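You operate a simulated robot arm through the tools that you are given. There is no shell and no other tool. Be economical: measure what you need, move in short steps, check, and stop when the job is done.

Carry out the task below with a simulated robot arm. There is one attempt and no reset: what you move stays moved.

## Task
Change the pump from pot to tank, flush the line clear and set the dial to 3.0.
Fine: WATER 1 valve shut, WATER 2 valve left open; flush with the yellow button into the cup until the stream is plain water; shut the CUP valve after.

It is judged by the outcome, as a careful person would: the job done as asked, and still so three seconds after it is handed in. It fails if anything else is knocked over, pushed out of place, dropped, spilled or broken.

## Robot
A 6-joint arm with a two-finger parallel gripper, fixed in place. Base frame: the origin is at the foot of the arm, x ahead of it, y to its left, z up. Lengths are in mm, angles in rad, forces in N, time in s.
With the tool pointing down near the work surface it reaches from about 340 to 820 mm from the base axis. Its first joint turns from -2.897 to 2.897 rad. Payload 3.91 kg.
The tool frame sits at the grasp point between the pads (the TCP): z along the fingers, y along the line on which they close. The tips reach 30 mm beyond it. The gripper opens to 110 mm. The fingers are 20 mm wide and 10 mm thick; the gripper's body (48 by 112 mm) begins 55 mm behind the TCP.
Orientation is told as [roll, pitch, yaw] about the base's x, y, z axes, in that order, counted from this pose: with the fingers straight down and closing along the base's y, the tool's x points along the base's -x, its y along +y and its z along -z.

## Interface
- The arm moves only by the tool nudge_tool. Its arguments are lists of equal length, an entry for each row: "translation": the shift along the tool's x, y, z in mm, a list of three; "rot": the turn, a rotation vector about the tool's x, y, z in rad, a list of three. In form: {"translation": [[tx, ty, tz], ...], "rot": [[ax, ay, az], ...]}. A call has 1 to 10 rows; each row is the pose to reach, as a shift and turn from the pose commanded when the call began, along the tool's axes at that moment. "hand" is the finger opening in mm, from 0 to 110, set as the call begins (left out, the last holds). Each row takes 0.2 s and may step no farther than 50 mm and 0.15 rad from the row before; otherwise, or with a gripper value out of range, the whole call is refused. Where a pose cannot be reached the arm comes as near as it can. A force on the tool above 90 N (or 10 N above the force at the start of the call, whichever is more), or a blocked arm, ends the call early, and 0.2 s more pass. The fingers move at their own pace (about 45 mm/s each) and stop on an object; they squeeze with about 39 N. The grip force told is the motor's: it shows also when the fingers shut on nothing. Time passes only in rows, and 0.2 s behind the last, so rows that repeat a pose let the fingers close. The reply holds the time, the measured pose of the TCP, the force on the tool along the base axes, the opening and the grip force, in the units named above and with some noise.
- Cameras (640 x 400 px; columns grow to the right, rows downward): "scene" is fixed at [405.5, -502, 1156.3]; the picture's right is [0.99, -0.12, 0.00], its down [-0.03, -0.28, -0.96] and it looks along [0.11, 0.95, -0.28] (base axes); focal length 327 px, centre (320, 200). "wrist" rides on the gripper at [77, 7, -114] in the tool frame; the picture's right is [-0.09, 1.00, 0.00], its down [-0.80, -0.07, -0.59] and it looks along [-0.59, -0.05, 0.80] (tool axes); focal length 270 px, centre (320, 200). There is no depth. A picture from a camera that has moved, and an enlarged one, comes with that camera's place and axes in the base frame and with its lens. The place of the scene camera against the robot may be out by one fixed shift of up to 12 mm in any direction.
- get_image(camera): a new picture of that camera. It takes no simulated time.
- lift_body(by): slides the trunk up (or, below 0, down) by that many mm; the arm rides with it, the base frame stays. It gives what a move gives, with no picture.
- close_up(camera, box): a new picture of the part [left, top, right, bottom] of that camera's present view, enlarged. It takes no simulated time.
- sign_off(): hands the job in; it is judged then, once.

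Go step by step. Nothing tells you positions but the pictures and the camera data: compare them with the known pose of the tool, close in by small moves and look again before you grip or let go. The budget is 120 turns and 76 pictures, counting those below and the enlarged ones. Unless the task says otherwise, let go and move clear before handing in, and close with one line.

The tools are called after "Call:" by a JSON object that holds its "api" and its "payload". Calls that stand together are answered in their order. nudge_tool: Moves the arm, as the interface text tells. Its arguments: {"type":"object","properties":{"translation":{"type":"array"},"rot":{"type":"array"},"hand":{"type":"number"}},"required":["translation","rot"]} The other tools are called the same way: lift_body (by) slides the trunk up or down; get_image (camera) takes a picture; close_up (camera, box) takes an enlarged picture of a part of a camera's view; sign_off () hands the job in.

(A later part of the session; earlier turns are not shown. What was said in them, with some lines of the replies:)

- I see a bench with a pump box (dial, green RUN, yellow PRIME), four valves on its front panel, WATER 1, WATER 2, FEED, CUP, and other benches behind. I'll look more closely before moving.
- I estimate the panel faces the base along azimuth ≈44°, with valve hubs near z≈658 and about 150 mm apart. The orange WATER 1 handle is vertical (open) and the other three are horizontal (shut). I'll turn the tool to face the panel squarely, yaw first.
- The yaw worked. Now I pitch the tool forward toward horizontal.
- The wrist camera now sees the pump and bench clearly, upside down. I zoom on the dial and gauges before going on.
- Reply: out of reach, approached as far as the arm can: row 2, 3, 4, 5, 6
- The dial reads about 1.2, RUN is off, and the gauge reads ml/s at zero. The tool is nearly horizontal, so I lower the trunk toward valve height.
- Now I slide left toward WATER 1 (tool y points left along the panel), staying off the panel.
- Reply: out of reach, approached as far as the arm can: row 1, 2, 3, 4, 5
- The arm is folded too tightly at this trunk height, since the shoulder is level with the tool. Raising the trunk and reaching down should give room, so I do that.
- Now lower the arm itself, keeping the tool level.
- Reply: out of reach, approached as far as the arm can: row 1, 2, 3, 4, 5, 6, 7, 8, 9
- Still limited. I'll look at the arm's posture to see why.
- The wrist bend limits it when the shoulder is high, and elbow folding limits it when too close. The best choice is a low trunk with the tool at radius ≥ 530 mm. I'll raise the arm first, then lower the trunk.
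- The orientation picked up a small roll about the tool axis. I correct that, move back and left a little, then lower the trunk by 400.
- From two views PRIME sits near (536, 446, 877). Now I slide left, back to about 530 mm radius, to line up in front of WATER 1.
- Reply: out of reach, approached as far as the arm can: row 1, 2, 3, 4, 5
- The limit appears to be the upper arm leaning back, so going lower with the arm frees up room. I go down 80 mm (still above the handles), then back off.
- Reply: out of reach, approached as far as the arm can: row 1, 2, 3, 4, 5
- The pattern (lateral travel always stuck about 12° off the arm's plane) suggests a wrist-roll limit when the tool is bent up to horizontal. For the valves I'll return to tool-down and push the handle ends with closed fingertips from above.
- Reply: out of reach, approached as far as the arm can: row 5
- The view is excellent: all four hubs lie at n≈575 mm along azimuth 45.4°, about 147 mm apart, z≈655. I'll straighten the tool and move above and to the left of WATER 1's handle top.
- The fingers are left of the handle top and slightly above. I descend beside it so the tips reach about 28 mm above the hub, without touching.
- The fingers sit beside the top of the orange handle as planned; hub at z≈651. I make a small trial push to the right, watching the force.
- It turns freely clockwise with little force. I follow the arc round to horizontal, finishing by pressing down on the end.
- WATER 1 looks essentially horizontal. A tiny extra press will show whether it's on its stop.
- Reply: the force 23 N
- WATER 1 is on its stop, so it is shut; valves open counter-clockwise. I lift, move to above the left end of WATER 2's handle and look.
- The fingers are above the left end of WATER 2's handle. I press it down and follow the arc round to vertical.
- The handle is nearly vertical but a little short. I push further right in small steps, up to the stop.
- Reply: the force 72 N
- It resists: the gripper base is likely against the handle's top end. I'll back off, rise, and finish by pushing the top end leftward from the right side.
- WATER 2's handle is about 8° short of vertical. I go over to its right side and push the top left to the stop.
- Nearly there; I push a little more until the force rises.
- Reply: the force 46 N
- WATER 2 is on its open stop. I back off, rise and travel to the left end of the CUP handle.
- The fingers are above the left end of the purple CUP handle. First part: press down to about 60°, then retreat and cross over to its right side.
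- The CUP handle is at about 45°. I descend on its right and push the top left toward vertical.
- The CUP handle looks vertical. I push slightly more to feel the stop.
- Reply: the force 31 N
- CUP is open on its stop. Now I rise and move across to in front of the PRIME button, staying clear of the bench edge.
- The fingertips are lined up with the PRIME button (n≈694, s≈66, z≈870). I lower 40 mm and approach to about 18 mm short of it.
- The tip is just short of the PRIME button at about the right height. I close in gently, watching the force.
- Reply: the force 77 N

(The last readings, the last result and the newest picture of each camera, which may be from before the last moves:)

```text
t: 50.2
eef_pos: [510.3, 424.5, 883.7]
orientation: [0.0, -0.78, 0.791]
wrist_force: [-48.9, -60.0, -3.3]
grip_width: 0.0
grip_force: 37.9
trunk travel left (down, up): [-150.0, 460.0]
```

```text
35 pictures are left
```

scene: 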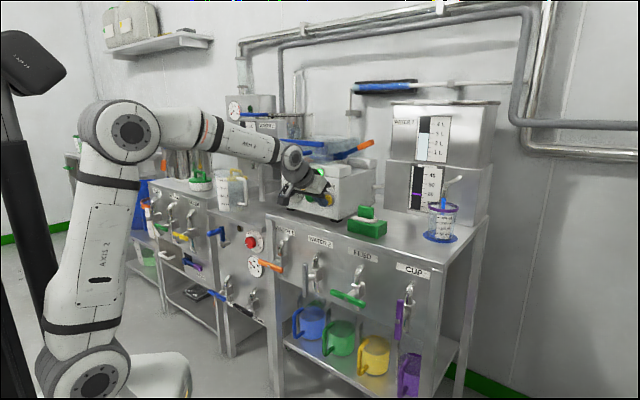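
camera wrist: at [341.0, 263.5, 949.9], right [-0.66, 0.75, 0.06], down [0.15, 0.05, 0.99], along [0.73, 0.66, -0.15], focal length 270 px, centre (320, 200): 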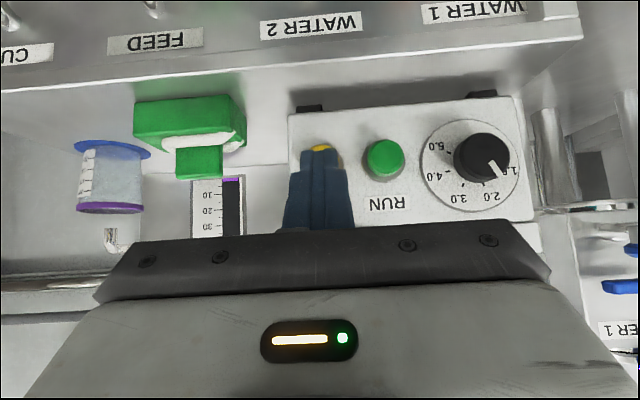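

The button is pressed: the lamp is lit and a blue stream is running into the cup. I zoom to check the gauge and cup level.

Call:
{"api": "close_up", "payload": {"camera": "scene", "box": [396, 150, 476, 250]}}

```text
4.00 times, centred on (436, 200) of scene
camera zoom: at [405.5, -502.0, 1156.3], right [0.99, -0.12, 0.0], down [-0.03, -0.28, -0.96], along [0.11, 0.95, -0.28], focal length 1308 px, centre (-144, 200)
```

zoom: 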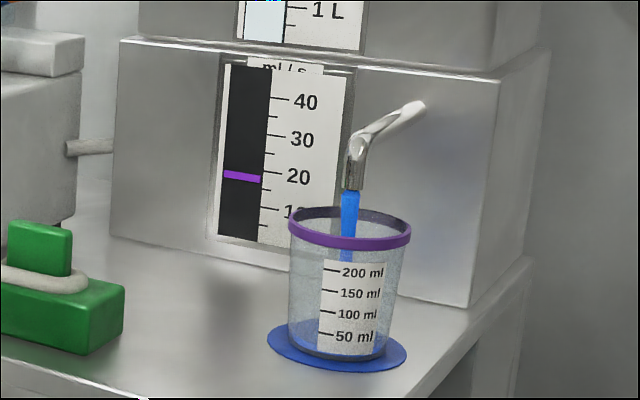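

Flow is 20 ml/s into a 250 ml cup, so there are about 10 s at most. I hold for 2 s and check.

Call:
{"api": "nudge_tool", "payload": {"translation": [[0, 0, 0], [0, 0, 0], [0, 0, 0], [0, 0, 0], [0, 0, 0], [0, 0, 0], [0, 0, 0], [0, 0, 0], [0, 0, 0]], "rot": [[0, 0, 0], [0, 0, 0], [0, 0, 0], [0, 0, 0], [0, 0, 0], [0, 0, 0], [0, 0, 0], [0, 0, 0], [0, 0, 0]]}}

Call:
{"api": "close_up", "payload": {"camera": "scene", "box": [396, 150, 476, 250]}}

```text
t: 52.2
eef_pos: [510.7, 422.8, 883.5]
orientation: [0.0, -0.781, 0.789]
wrist_force: [-50.4, -60.7, -2.3]
grip_width: 0.0
grip_force: 38.2
trunk travel left (down, up): [-150.0, 460.0]
```

```text
4.00 times, centred on (436, 200) of scene
camera zoom: at [405.5, -502.0, 1156.3], right [0.99, -0.12, 0.0], down [-0.03, -0.28, -0.96], along [0.11, 0.95, -0.28], focal length 1308 px, centre (-144, 200)
```

zoom: 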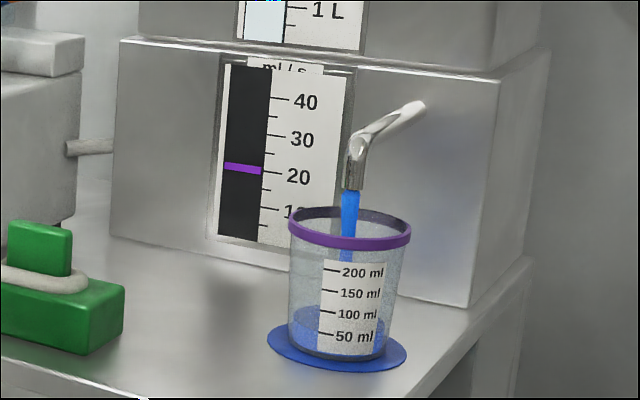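

Still blue with about 50 ml in the cup. I hold another 2 s.

Call:
{"api": "nudge_tool", "payload": {"translation": [[0, 0, 0], [0, 0, 0], [0, 0, 0], [0, 0, 0], [0, 0, 0], [0, 0, 0], [0, 0, 0], [0, 0, 0], [0, 0, 0]], "rot": [[0, 0, 0], [0, 0, 0], [0, 0, 0], [0, 0, 0], [0, 0, 0], [0, 0, 0], [0, 0, 0], [0, 0, 0], [0, 0, 0]]}}

Call:
{"api": "close_up", "payload": {"camera": "scene", "box": [396, 150, 476, 250]}}

```text
t: 54.2
eef_pos: [510.3, 422.3, 883.0]
orientation: [0.0, -0.78, 0.789]
wrist_force: [-49.7, -62.2, -2.0]
grip_width: 0.2
grip_force: 37.8
trunk travel left (down, up): [-150.0, 460.0]
```

```text
4.00 times, centred on (436, 200) of scene
camera zoom: at [405.5, -502.0, 1156.3], right [0.99, -0.12, 0.0], down [-0.03, -0.28, -0.96], along [0.11, 0.95, -0.28], focal length 1308 px, centre (-144, 200)
```

zoom: 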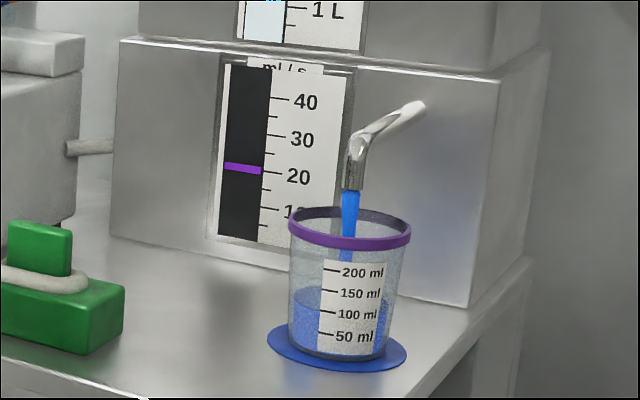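

Still blue, about 100 ml. Another 1.2 s.

Call:
{"api": "nudge_tool", "payload": {"translation": [[0, 0, 0], [0, 0, 0], [0, 0, 0], [0, 0, 0], [0, 0, 0]], "rot": [[0, 0, 0], [0, 0, 0], [0, 0, 0], [0, 0, 0], [0, 0, 0]]}}

Call:
{"api": "close_up", "payload": {"camera": "scene", "box": [396, 150, 476, 250]}}

```text
t: 55.5
eef_pos: [510.8, 421.9, 883.5]
orientation: [-0.001, -0.78, 0.791]
wrist_force: [-49.3, -62.2, -1.6]
grip_width: 0.0
grip_force: 37.6
trunk travel left (down, up): [-150.0, 460.0]
```

```text
4.00 times, centred on (436, 200) of scene
camera zoom: at [405.5, -502.0, 1156.3], right [0.99, -0.12, 0.0], down [-0.03, -0.28, -0.96], along [0.11, 0.95, -0.28], focal length 1308 px, centre (-144, 200)
```

zoom: 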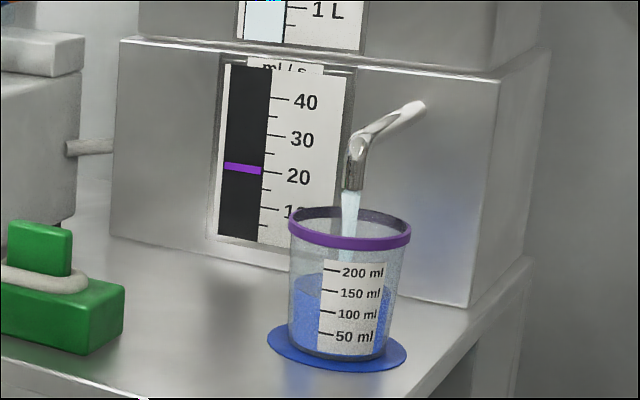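

The stream has turned to pale clear water at about 150 ml. A brief 0.6 s extra for margin, then I check.

Call:
{"api": "nudge_tool", "payload": {"translation": [[0, 0, 0], [0, 0, 0]], "rot": [[0, 0, 0], [0, 0, 0]]}}

Call:
{"api": "close_up", "payload": {"camera": "scene", "box": [400, 110, 480, 250]}}

```text
t: 56.0
eef_pos: [511.0, 422.6, 882.9]
orientation: [-0.001, -0.78, 0.791]
wrist_force: [-48.7, -62.7, -1.9]
grip_width: 0.0
grip_force: 37.0
trunk travel left (down, up): [-150.0, 460.0]
```

```text
2.86 times, centred on (440, 180) of scene
camera zoom: at [405.5, -502.0, 1156.3], right [0.99, -0.12, 0.0], down [-0.03, -0.28, -0.96], along [0.11, 0.95, -0.28], focal length 934 px, centre (-23, 257)
```

zoom: 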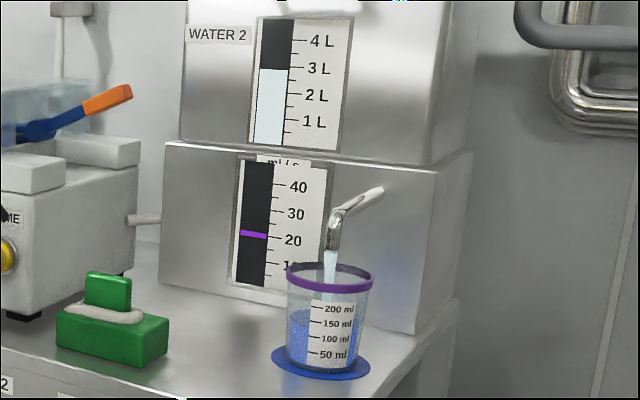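

The stream matches the tank's water, so I release the button by backing straight off.

Call:
{"api": "nudge_tool", "payload": {"translation": [[28, 0, -28], [56, 0, -56]], "rot": [[0, 0, 0], [0, 0, 0]]}}

Call:
{"api": "get_image", "payload": {"camera": "scene"}}

```text
t: 56.6
eef_pos: [460.3, 373.5, 882.5]
orientation: [-0.002, -0.79, 0.791]
wrist_force: [-0.9, -0.4, 0.3]
grip_width: 0.0
grip_force: 37.2
trunk travel left (down, up): [-150.0, 460.0]
```

```text
29 pictures are left
```

scene: 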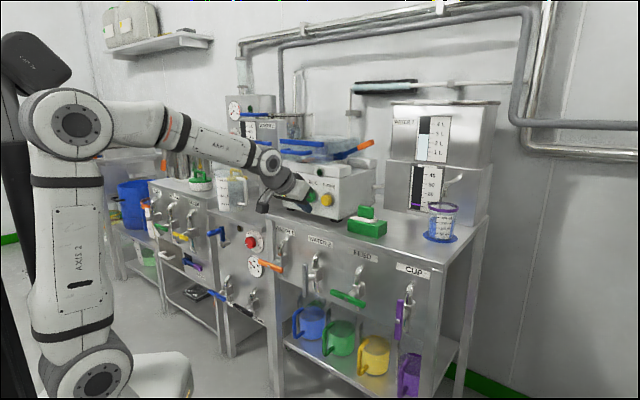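

The flow stopped. Now I straighten the tool and travel back to the left side of the CUP handle's top to shut it.

Call:
{"api": "nudge_tool", "payload": {"translation": [[0, 0, 0], [0, 0, 0], [0, 0, 0], [0, 0, 0], [0, 0, 0], [0, 0, 0]], "rot": [[0, 0.14, 0], [0, 0.28, 0], [0, 0.42, 0], [0, 0.56, 0], [0, 0.7, 0], [0, 0.787, 0]]}}

Call:
{"api": "nudge_tool", "payload": {"translation": [[3, -45, 0], [6, -90, 0], [9, -135, 0], [9, -180, 0], [9, -225, 0], [9, -265, 0], [9, -265, 45], [9, -265, 90], [9, -265, 125]], "rot": [[0, 0, 0], [0, 0, 0], [0, 0, 0], [0, 0, 0], [0, 0, 0], [0, 0, 0], [0, 0, 0], [0, 0, 0], [0, 0, 0]]}}

Call:
{"api": "get_image", "payload": {"camera": "wrist"}}

```text
t: 58.0
eef_pos: [460.8, 371.4, 882.9]
orientation: [-0.002, -0.002, 0.79]
wrist_force: [0.7, -0.3, 0.6]
grip_width: 0.2
grip_force: 37.7
trunk travel left (down, up): [-150.0, 460.0]
```

```text
t: 60.0
eef_pos: [643.9, 179.3, 758.7]
orientation: [-0.002, -0.002, 0.79]
wrist_force: [-1.1, 0.4, 0.3]
grip_width: 0.0
grip_force: 37.2
trunk travel left (down, up): [-150.0, 460.0]
```

```text
28 pictures are left
camera wrist: at [584.0, 128.8, 872.6], right [-0.65, 0.76, 0.0], down [0.61, 0.52, 0.6], along [0.46, 0.38, -0.8], focal length 270 px, centre (320, 200)
```

wrist: 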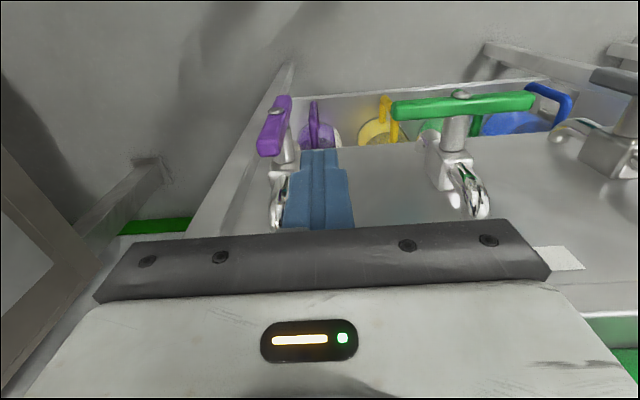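

I'm left of the CUP handle top. I descend and sweep it clockwise to shut, as with WATER 1.

Call:
{"api": "nudge_tool", "payload": {"translation": [[0, 0, 45], [0, -15, 46], [0, -25, 46], [0, -35, 46], [0, -45, 46.7], [0, -52.4, 52.7], [0, -58.4, 60.7], [0, -61.4, 66], [0, -61.4, 70], [0, -61.4, 73]], "rot": [[0, 0, 0], [0, 0, 0], [0, 0, 0], [0, 0, 0], [0, 0, 0], [0, 0, 0], [0, 0, 0], [0, 0, 0], [0, 0, 0], [0, 0, 0]]}}

Call:
{"api": "nudge_tool", "payload": {"translation": [[0, 0, 1.5], [0, 0, 3]], "rot": [[0, 0, 0], [0, 0, 0]]}}

Call:
{"api": "get_image", "payload": {"camera": "wrist"}}

```text
t: 62.2
eef_pos: [686.2, 136.0, 687.9]
orientation: [-0.005, -0.005, 0.79]
wrist_force: [-0.7, -3.1, 20.4]
grip_width: 0.0
grip_force: 37.6
trunk travel left (down, up): [-150.0, 460.0]
```

```text
t: 62.9
eef_pos: [686.4, 135.2, 687.7]
orientation: [-0.008, -0.011, 0.789]
wrist_force: [7.6, -9.2, 42.6]
grip_width: 0.0
grip_force: 37.7
trunk travel left (down, up): [-150.0, 460.0]
```

```text
27 pictures are left
camera wrist: at [624.8, 85.4, 801.8], right [-0.65, 0.76, -0.01], down [0.61, 0.52, 0.6], along [0.46, 0.39, -0.8], focal length 270 px, centre (320, 200)
```

wrist: 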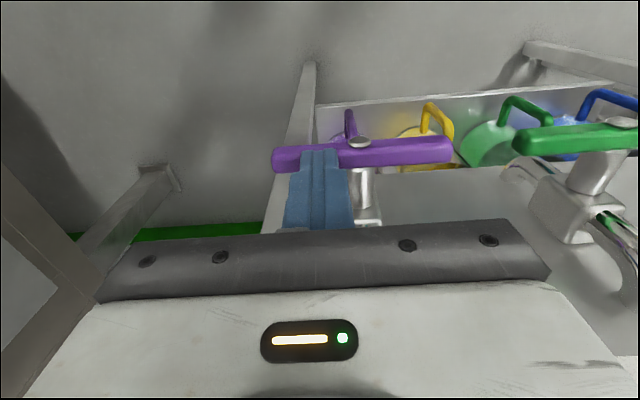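

CUP is shut on its stop. Next is the dial (knob ≈ n 687, s −85, z 880). I'll rise, move over in front of it and lower the trunk, so a level tool is nearly in line with the forearm.

Call:
{"api": "nudge_tool", "payload": {"translation": [[0, 0, -45], [0, 0, -90], [0, 0, -135], [0, 0, -180], [0, 0, -225], [0, 0, -270], [0, 0, -315], [0, 0, -345]], "rot": [[0, 0, 0], [0, 0, 0], [0, 0, 0], [0, 0, 0], [0, 0, 0], [0, 0, 0], [0, 0, 0], [0, 0, 0]]}}

Call:
{"api": "nudge_tool", "payload": {"translation": [[0, 48, 0], [0, 96, 0], [0, 144, 0], [0, 192, 0], [0, 240, 0], [0, 288, 0], [0, 336, 0], [0, 384, 0], [0, 432, 0], [0, 476, 0]], "rot": [[0, 0, 0], [0, 0, 0], [0, 0, 0], [0, 0, 0], [0, 0, 0], [0, 0, 0], [0, 0, 0], [0, 0, 0], [0, 0, 0], [0, 0, 0]]}}

Call:
{"api": "lift_body", "payload": {"by": -145}}

Call:
{"api": "get_image", "payload": {"camera": "scene"}}

```text
t: 64.7
eef_pos: [657.5, 132.1, 987.6]
orientation: [-0.003, -0.002, 0.791]
wrist_force: [0.3, -0.3, -0.9]
grip_width: 0.2
grip_force: 37.9
out of reach, approached as far as the arm can: row 7, 8
trunk travel left (down, up): [-150.0, 460.0]
```

```text
t: 66.8
eef_pos: [319.1, 464.7, 989.1]
orientation: [0.001, -0.002, 0.788]
wrist_force: [0.0, -0.2, 0.8]
grip_width: 0.0
grip_force: 38.1
trunk travel left (down, up): [-150.0, 460.0]
```

```text
t: 68.6
eef_pos: [320.4, 465.4, 845.2]
orientation: [-0.001, -0.003, 0.792]
wrist_force: [0.7, -0.1, 0.9]
grip_width: 0.0
grip_force: 37.8
trunk travel left (down, up): [-5.0, 605.0]
```

```text
26 pictures are left
```

scene: 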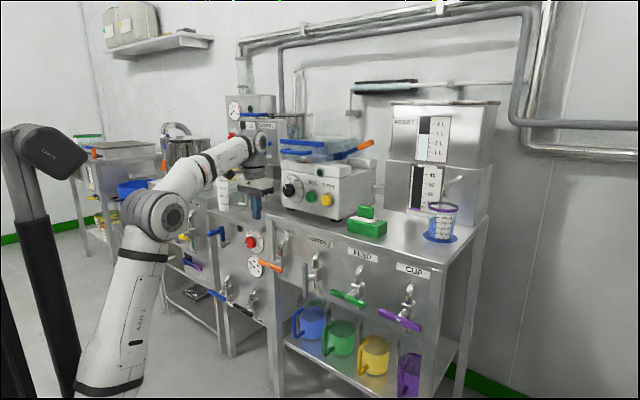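

The forearm now slopes favourably. I pitch the tool forward to horizontal with the fingers opening to 75 mm.

Call:
{"api": "nudge_tool", "payload": {"hand": 75, "translation": [[0, 0, 0], [0, 0, 0], [0, 0, 0], [0, 0, 0], [0, 0, 0], [0, 0, 0], [0, 0, 0], [0, 0, 0], [0, 0, 0], [0, 0, 0]], "rot": [[0, -0.14, 0], [0, -0.28, 0], [0, -0.42, 0], [0, -0.56, 0], [0, -0.7, 0], [0, -0.84, 0], [0, -0.98, 0], [0, -1.12, 0], [0, -1.26, 0], [0, -1.4, 0]]}}

Call:
{"api": "get_image", "payload": {"camera": "wrist"}}

```text
t: 70.8
eef_pos: [318.8, 465.8, 844.1]
orientation: [-0.005, -1.399, 0.797]
wrist_force: [-0.4, 0.2, -0.7]
grip_width: 75.1
grip_force: 0.0
trunk travel left (down, up): [-5.0, 605.0]
```

```text
25 pictures are left
camera wrist: at [224.3, 380.3, 787.9], right [-0.7, 0.71, 0.09], down [-0.27, -0.37, 0.89], along [0.66, 0.6, 0.45], focal length 270 px, centre (320, 200)
```

wrist: 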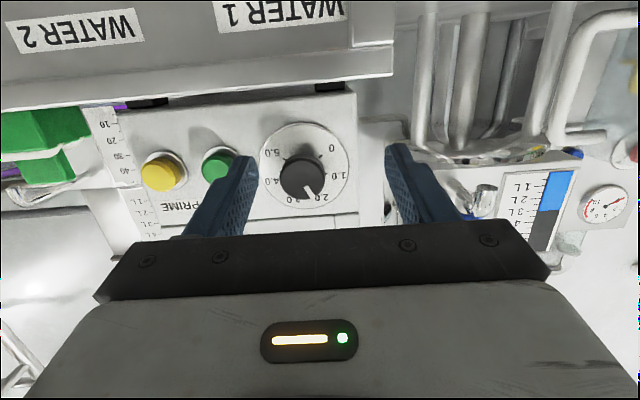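

Orientation reached without trouble. I zoom on the dial to read it.

Call:
{"api": "close_up", "payload": {"camera": "wrist", "box": [250, 110, 362, 215]}}

```text
3.81 times, centred on (306, 162) of wrist
camera zoom: at [224.3, 380.3, 787.9], right [-0.7, 0.71, 0.09], down [-0.27, -0.37, 0.89], along [0.66, 0.6, 0.45], focal length 1030 px, centre (373, 343)
```

zoom: 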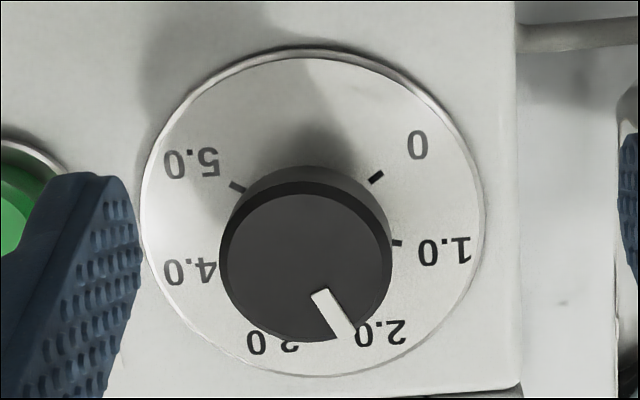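

The dial reads about 2.0, with about 48° per unit, so it needs roughly +1.0 clockwise. Combining three views the knob front is near n 668, s −77, z 887. I level the tool and move to a standoff.

Call:
{"api": "nudge_tool", "payload": {"translation": [[-20, -8, 17], [-40, -16, 35], [-52.6, -23, 51.7]], "rot": [[0, -0.06, 0], [0, -0.12, 0], [0, -0.17, 0]]}}

Call:
{"api": "nudge_tool", "payload": {"translation": [[0, 0, 0], [0, 0, 0], [0, 0, 0]], "rot": [[0, 0, -0.14], [0, 0, -0.28], [0, 0, -0.42]]}}

Call:
{"api": "get_image", "payload": {"camera": "wrist"}}

```text
t: 71.6
eef_pos: [376.7, 492.1, 888.6]
orientation: [-2.221, -1.567, 3.011]
wrist_force: [0.4, 0.1, 0.1]
grip_width: 75.1
grip_force: 0.0
trunk travel left (down, up): [-5.0, 605.0]
```

```text
t: 72.4
eef_pos: [378.0, 492.2, 888.1]
orientation: [-1.572, -1.149, 2.361]
wrist_force: [-0.5, 0.5, 0.6]
grip_width: 75.5
grip_force: 0.0
trunk travel left (down, up): [-5.0, 605.0]
```

```text
23 pictures are left
camera wrist: at [313.8, 392.2, 815.2], right [-0.67, 0.66, -0.33], down [-0.61, -0.24, 0.76], along [0.43, 0.71, 0.56], focal length 270 px, centre (320, 200)
```

wrist: 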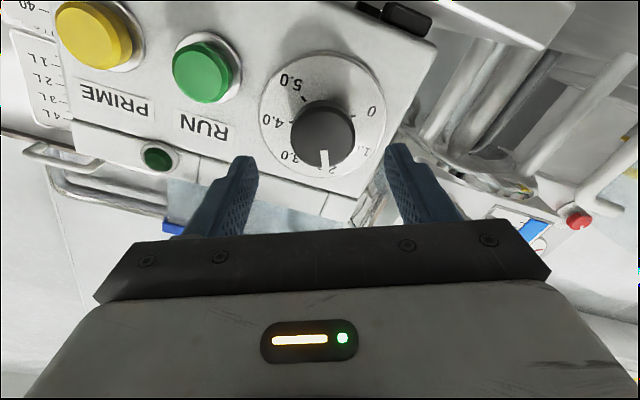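

The knob lies almost exactly on the tool axis. A zoom to check centring before I advance.

Call:
{"api": "close_up", "payload": {"camera": "wrist", "box": [220, 50, 420, 210]}}

```text
2.50 times, centred on (320, 130) of wrist
camera zoom: at [313.8, 392.2, 815.2], right [-0.67, 0.66, -0.33], down [-0.61, -0.24, 0.76], along [0.43, 0.71, 0.56], focal length 676 px, centre (320, 375)
```

zoom: 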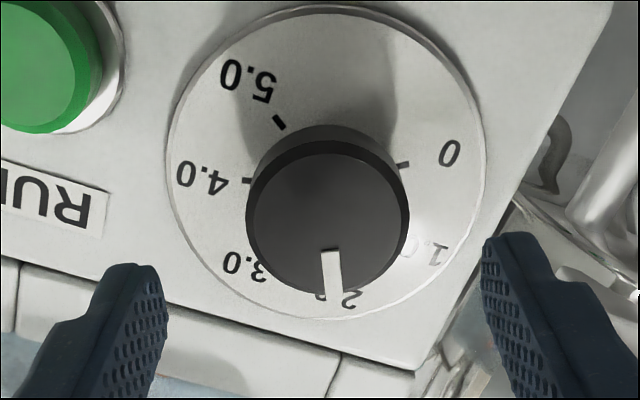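

Centred within a couple of mm. I advance 40 mm along the tool axis so the tips overlap the knob about 18 mm.

Call:
{"api": "nudge_tool", "payload": {"translation": [[0, 0, 15], [0, 0, 28], [0, 0, 35], [0, 0, 40]], "rot": [[0, 0, 0], [0, 0, 0], [0, 0, 0], [0, 0, 0]]}}

Call:
{"api": "get_image", "payload": {"camera": "wrist"}}

```text
t: 73.4
eef_pos: [405.4, 520.6, 888.3]
orientation: [-1.569, -1.149, 2.362]
wrist_force: [-0.2, -0.3, 0.3]
grip_width: 74.8
grip_force: 0.1
trunk travel left (down, up): [-5.0, 605.0]
```

```text
21 pictures are left
camera wrist: at [341.6, 421.2, 814.9], right [-0.67, 0.67, -0.33], down [-0.6, -0.24, 0.76], along [0.43, 0.71, 0.56], focal length 270 px, centre (320, 200)
```

wrist: 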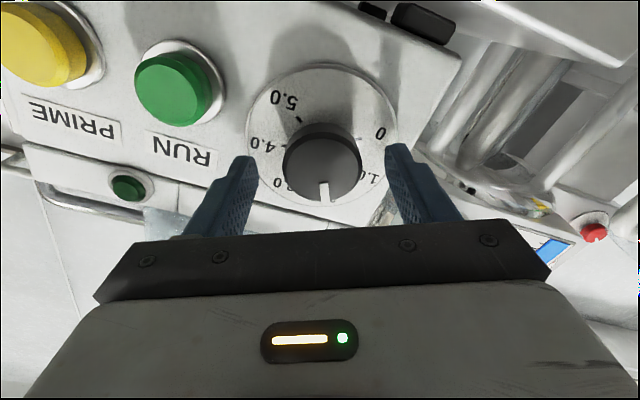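

There is still plenty of depth before the dial plate. I advance 10 mm more and close on the knob.

Call:
{"api": "nudge_tool", "payload": {"translation": [[0, 0, 5], [0, 0, 10]], "rot": [[0, 0, 0], [0, 0, 0]]}}

Call:
{"api": "nudge_tool", "payload": {"hand": 0, "translation": [[0, 0, 0], [0, 0, 0], [0, 0, 0], [0, 0, 0], [0, 0, 0]], "rot": [[0, 0, 0], [0, 0, 0], [0, 0, 0], [0, 0, 0], [0, 0, 0]]}}

Call:
{"api": "close_up", "payload": {"camera": "wrist", "box": [220, 50, 420, 210]}}

```text
t: 74.0
eef_pos: [414.3, 527.6, 888.3]
orientation: [-1.568, -1.149, 2.359]
wrist_force: [-0.1, 0.9, -0.3]
grip_width: 74.8
grip_force: 0.1
trunk travel left (down, up): [-5.0, 605.0]
```

```text
t: 75.2
eef_pos: [411.7, 529.6, 887.8]
orientation: [-1.566, -1.15, 2.358]
wrist_force: [-10.7, 7.9, -5.5]
grip_width: 43.9
grip_force: 45.3
trunk travel left (down, up): [-5.0, 605.0]
```

```text
2.50 times, centred on (320, 130) of wrist
camera zoom: at [348.4, 429.3, 814.2], right [-0.67, 0.66, -0.33], down [-0.6, -0.24, 0.76], along [0.43, 0.71, 0.56], focal length 676 px, centre (320, 375)
```

zoom: 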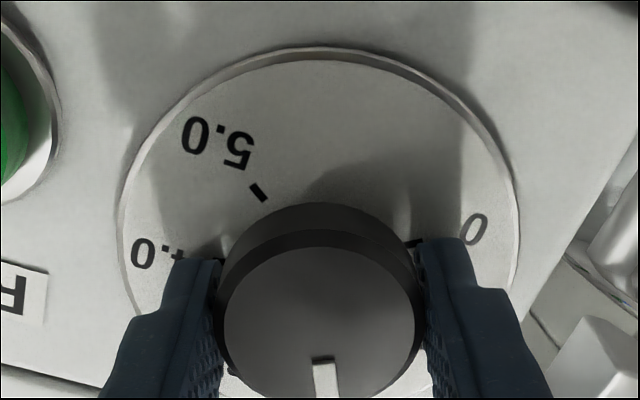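

Gripped firmly at 44 mm. I turn the knob clockwise by 0.84 rad (about one dial unit).

Call:
{"api": "nudge_tool", "payload": {"translation": [[0, 0, 0], [0, 0, 0], [0, 0, 0], [0, 0, 0], [0, 0, 0], [0, 0, 0], [0, 0, 0], [0, 0, 0]], "rot": [[0, 0, 0.12], [0, 0, 0.24], [0, 0, 0.36], [0, 0, 0.48], [0, 0, 0.6], [0, 0, 0.72], [0, 0, 0.84], [0, 0, 0.84]]}}

Call:
{"api": "close_up", "payload": {"camera": "wrist", "box": [220, 60, 420, 220]}}

```text
t: 77.0
eef_pos: [413.4, 525.6, 887.0]
orientation: [1.569, -1.15, -0.781]
wrist_force: [3.5, 13.2, -1.8]
grip_width: 43.5
grip_force: 44.8
trunk travel left (down, up): [-5.0, 605.0]
```

```text
2.50 times, centred on (320, 140) of wrist
camera zoom: at [304.6, 472.8, 819.5], right [-0.62, 0.62, 0.49], down [-0.14, -0.7, 0.7], along [0.77, 0.37, 0.52], focal length 676 px, centre (320, 350)
```

zoom: 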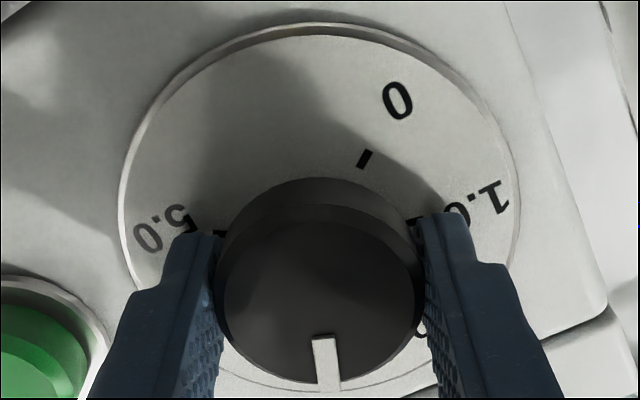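

The knob turned with the gripper. I release, back straight off, and undo the roll for a reading.

Call:
{"api": "nudge_tool", "payload": {"hand": 80, "translation": [[0, 0, 0], [0, 0, 0], [0, 0, 0], [0, 0, 0], [0, 0, -30], [0, 0, -60], [0, 0, -90]], "rot": [[0, 0, 0], [0, 0, 0], [0, 0, 0], [0, 0, 0], [0, 0, 0], [0, 0, 0], [0, 0, 0]]}}

Call:
{"api": "nudge_tool", "payload": {"translation": [[0, 0, 0], [0, 0, 0], [0, 0, 0]], "rot": [[0, 0, -0.14], [0, 0, -0.28], [0, 0, -0.42]]}}

Call:
{"api": "nudge_tool", "payload": {"translation": [[0, 0, 0], [0, 0, 0], [0, 0, 0], [0, 0, 0], [0, 0, 0]], "rot": [[0, 0.13, 0], [0, 0.26, 0], [0, 0.39, 0], [0, 0.52, 0], [0, 0.6, 0]]}}

Call:
{"api": "get_image", "payload": {"camera": "wrist"}}

```text
t: 78.6
eef_pos: [349.7, 464.6, 887.0]
orientation: [1.572, -1.154, -0.781]
wrist_force: [0.4, 0.5, 0.6]
grip_width: 79.9
grip_force: 0.1
trunk travel left (down, up): [-5.0, 605.0]
```

```text
t: 79.4
eef_pos: [350.1, 463.0, 886.6]
orientation: [-1.565, -1.568, 2.355]
wrist_force: [0.1, 0.6, -0.9]
grip_width: 79.9
grip_force: 0.1
trunk travel left (down, up): [-5.0, 605.0]
```

```text
t: 80.6
eef_pos: [350.2, 463.8, 888.7]
orientation: [-0.002, -0.967, 0.793]
wrist_force: [0.6, -0.4, -0.7]
grip_width: 80.2
grip_force: 0.0
trunk travel left (down, up): [-5.0, 605.0]
```

```text
18 pictures are left
camera wrist: at [246.4, 369.5, 889.4], right [-0.67, 0.74, 0.07], down [0.02, -0.08, 1.0], along [0.74, 0.67, 0.03], focal length 270 px, centre (320, 200)
```

wrist: 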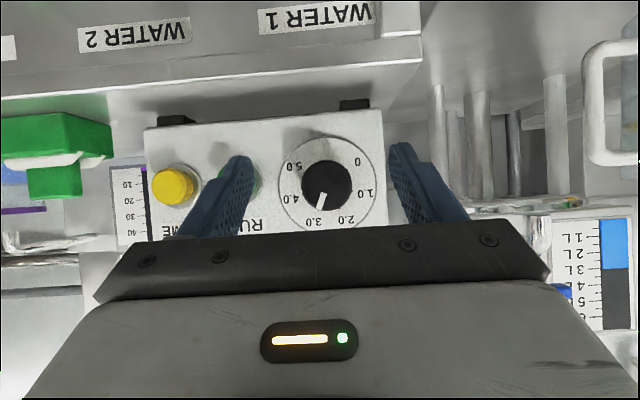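

Call:
{"api": "close_up", "payload": {"camera": "wrist", "box": [264, 130, 392, 235]}}

```text
3.81 times, centred on (328, 182) of wrist
camera zoom: at [246.4, 369.5, 889.4], right [-0.67, 0.74, 0.07], down [0.02, -0.08, 1.0], along [0.74, 0.67, 0.03], focal length 1030 px, centre (290, 267)
```

zoom: 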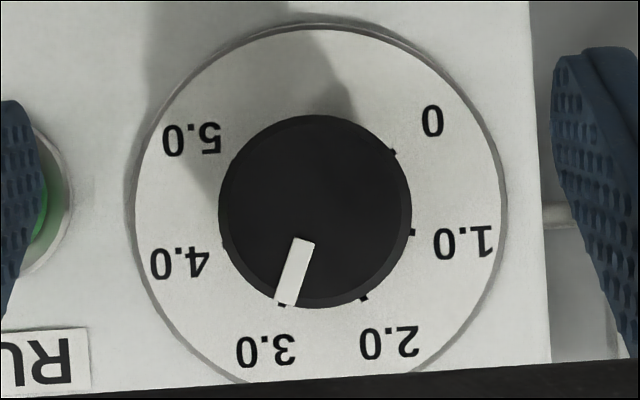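

The dial reads very close to 3.0. One tighter zoom to judge the remainder.

Call:
{"api": "close_up", "payload": {"camera": "wrist", "box": [296, 160, 360, 216]}}

```text
7.14 times, centred on (328, 188) of wrist
camera zoom: at [246.4, 369.5, 889.4], right [-0.67, 0.74, 0.07], down [0.02, -0.08, 1.0], along [0.74, 0.67, 0.03], focal length 1931 px, centre (263, 286)
```

zoom: 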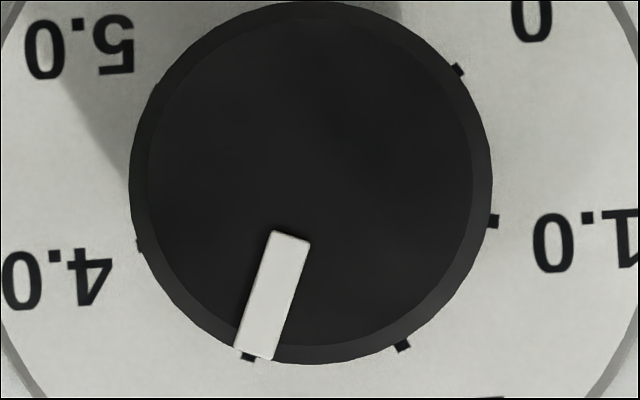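

The dial reads about 2.98, which is good. I back the arm a little further away and take a final look.

Call:
{"api": "nudge_tool", "payload": {"translation": [[0, 0, -25], [0, 0, -45]], "rot": [[0, 0, 0], [0, 0, 0]]}}

Call:
{"api": "get_image", "payload": {"camera": "scene"}}

Call:
{"api": "close_up", "payload": {"camera": "scene", "box": [240, 180, 480, 330]}}

```text
t: 81.2
eef_pos: [322.0, 437.3, 913.5]
orientation: [-0.002, -0.969, 0.79]
wrist_force: [-0.6, 0.2, 0.5]
grip_width: 80.2
grip_force: 0.0
trunk travel left (down, up): [-5.0, 605.0]
```

```text
15 pictures are left
```

scene: 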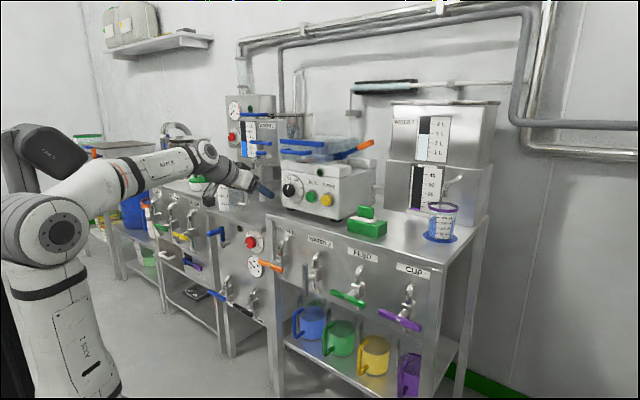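

```text
2.67 times, centred on (360, 255) of scene
camera zoom: at [405.5, -502.0, 1156.3], right [0.99, -0.12, 0.0], down [-0.03, -0.28, -0.96], along [0.11, 0.95, -0.28], focal length 872 px, centre (213, 53)
```

zoom: 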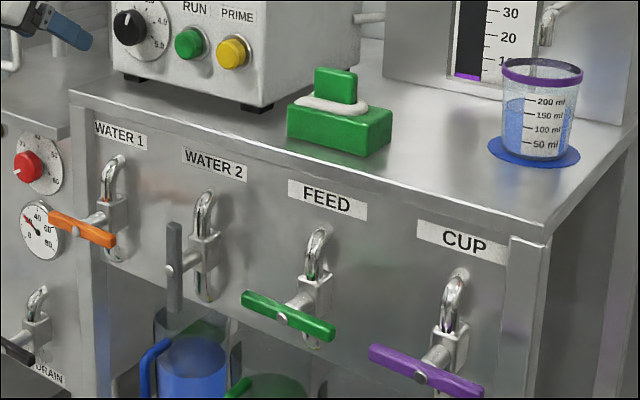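

Everything is as asked: WATER 1 shut, WATER 2 open, CUP shut, flow stopped with no spill, dial at 3.0 and the arm clear. I hand it in.

Call:
{"api": "sign_off", "payload": {}}

```text
The job is handed in.
```

The pump now draws from the tank. WATER 1 is shut, WATER 2 is open, the line was flushed to plain water into the cup (no spill), CUP is shut, and the dial reads about 3.0.
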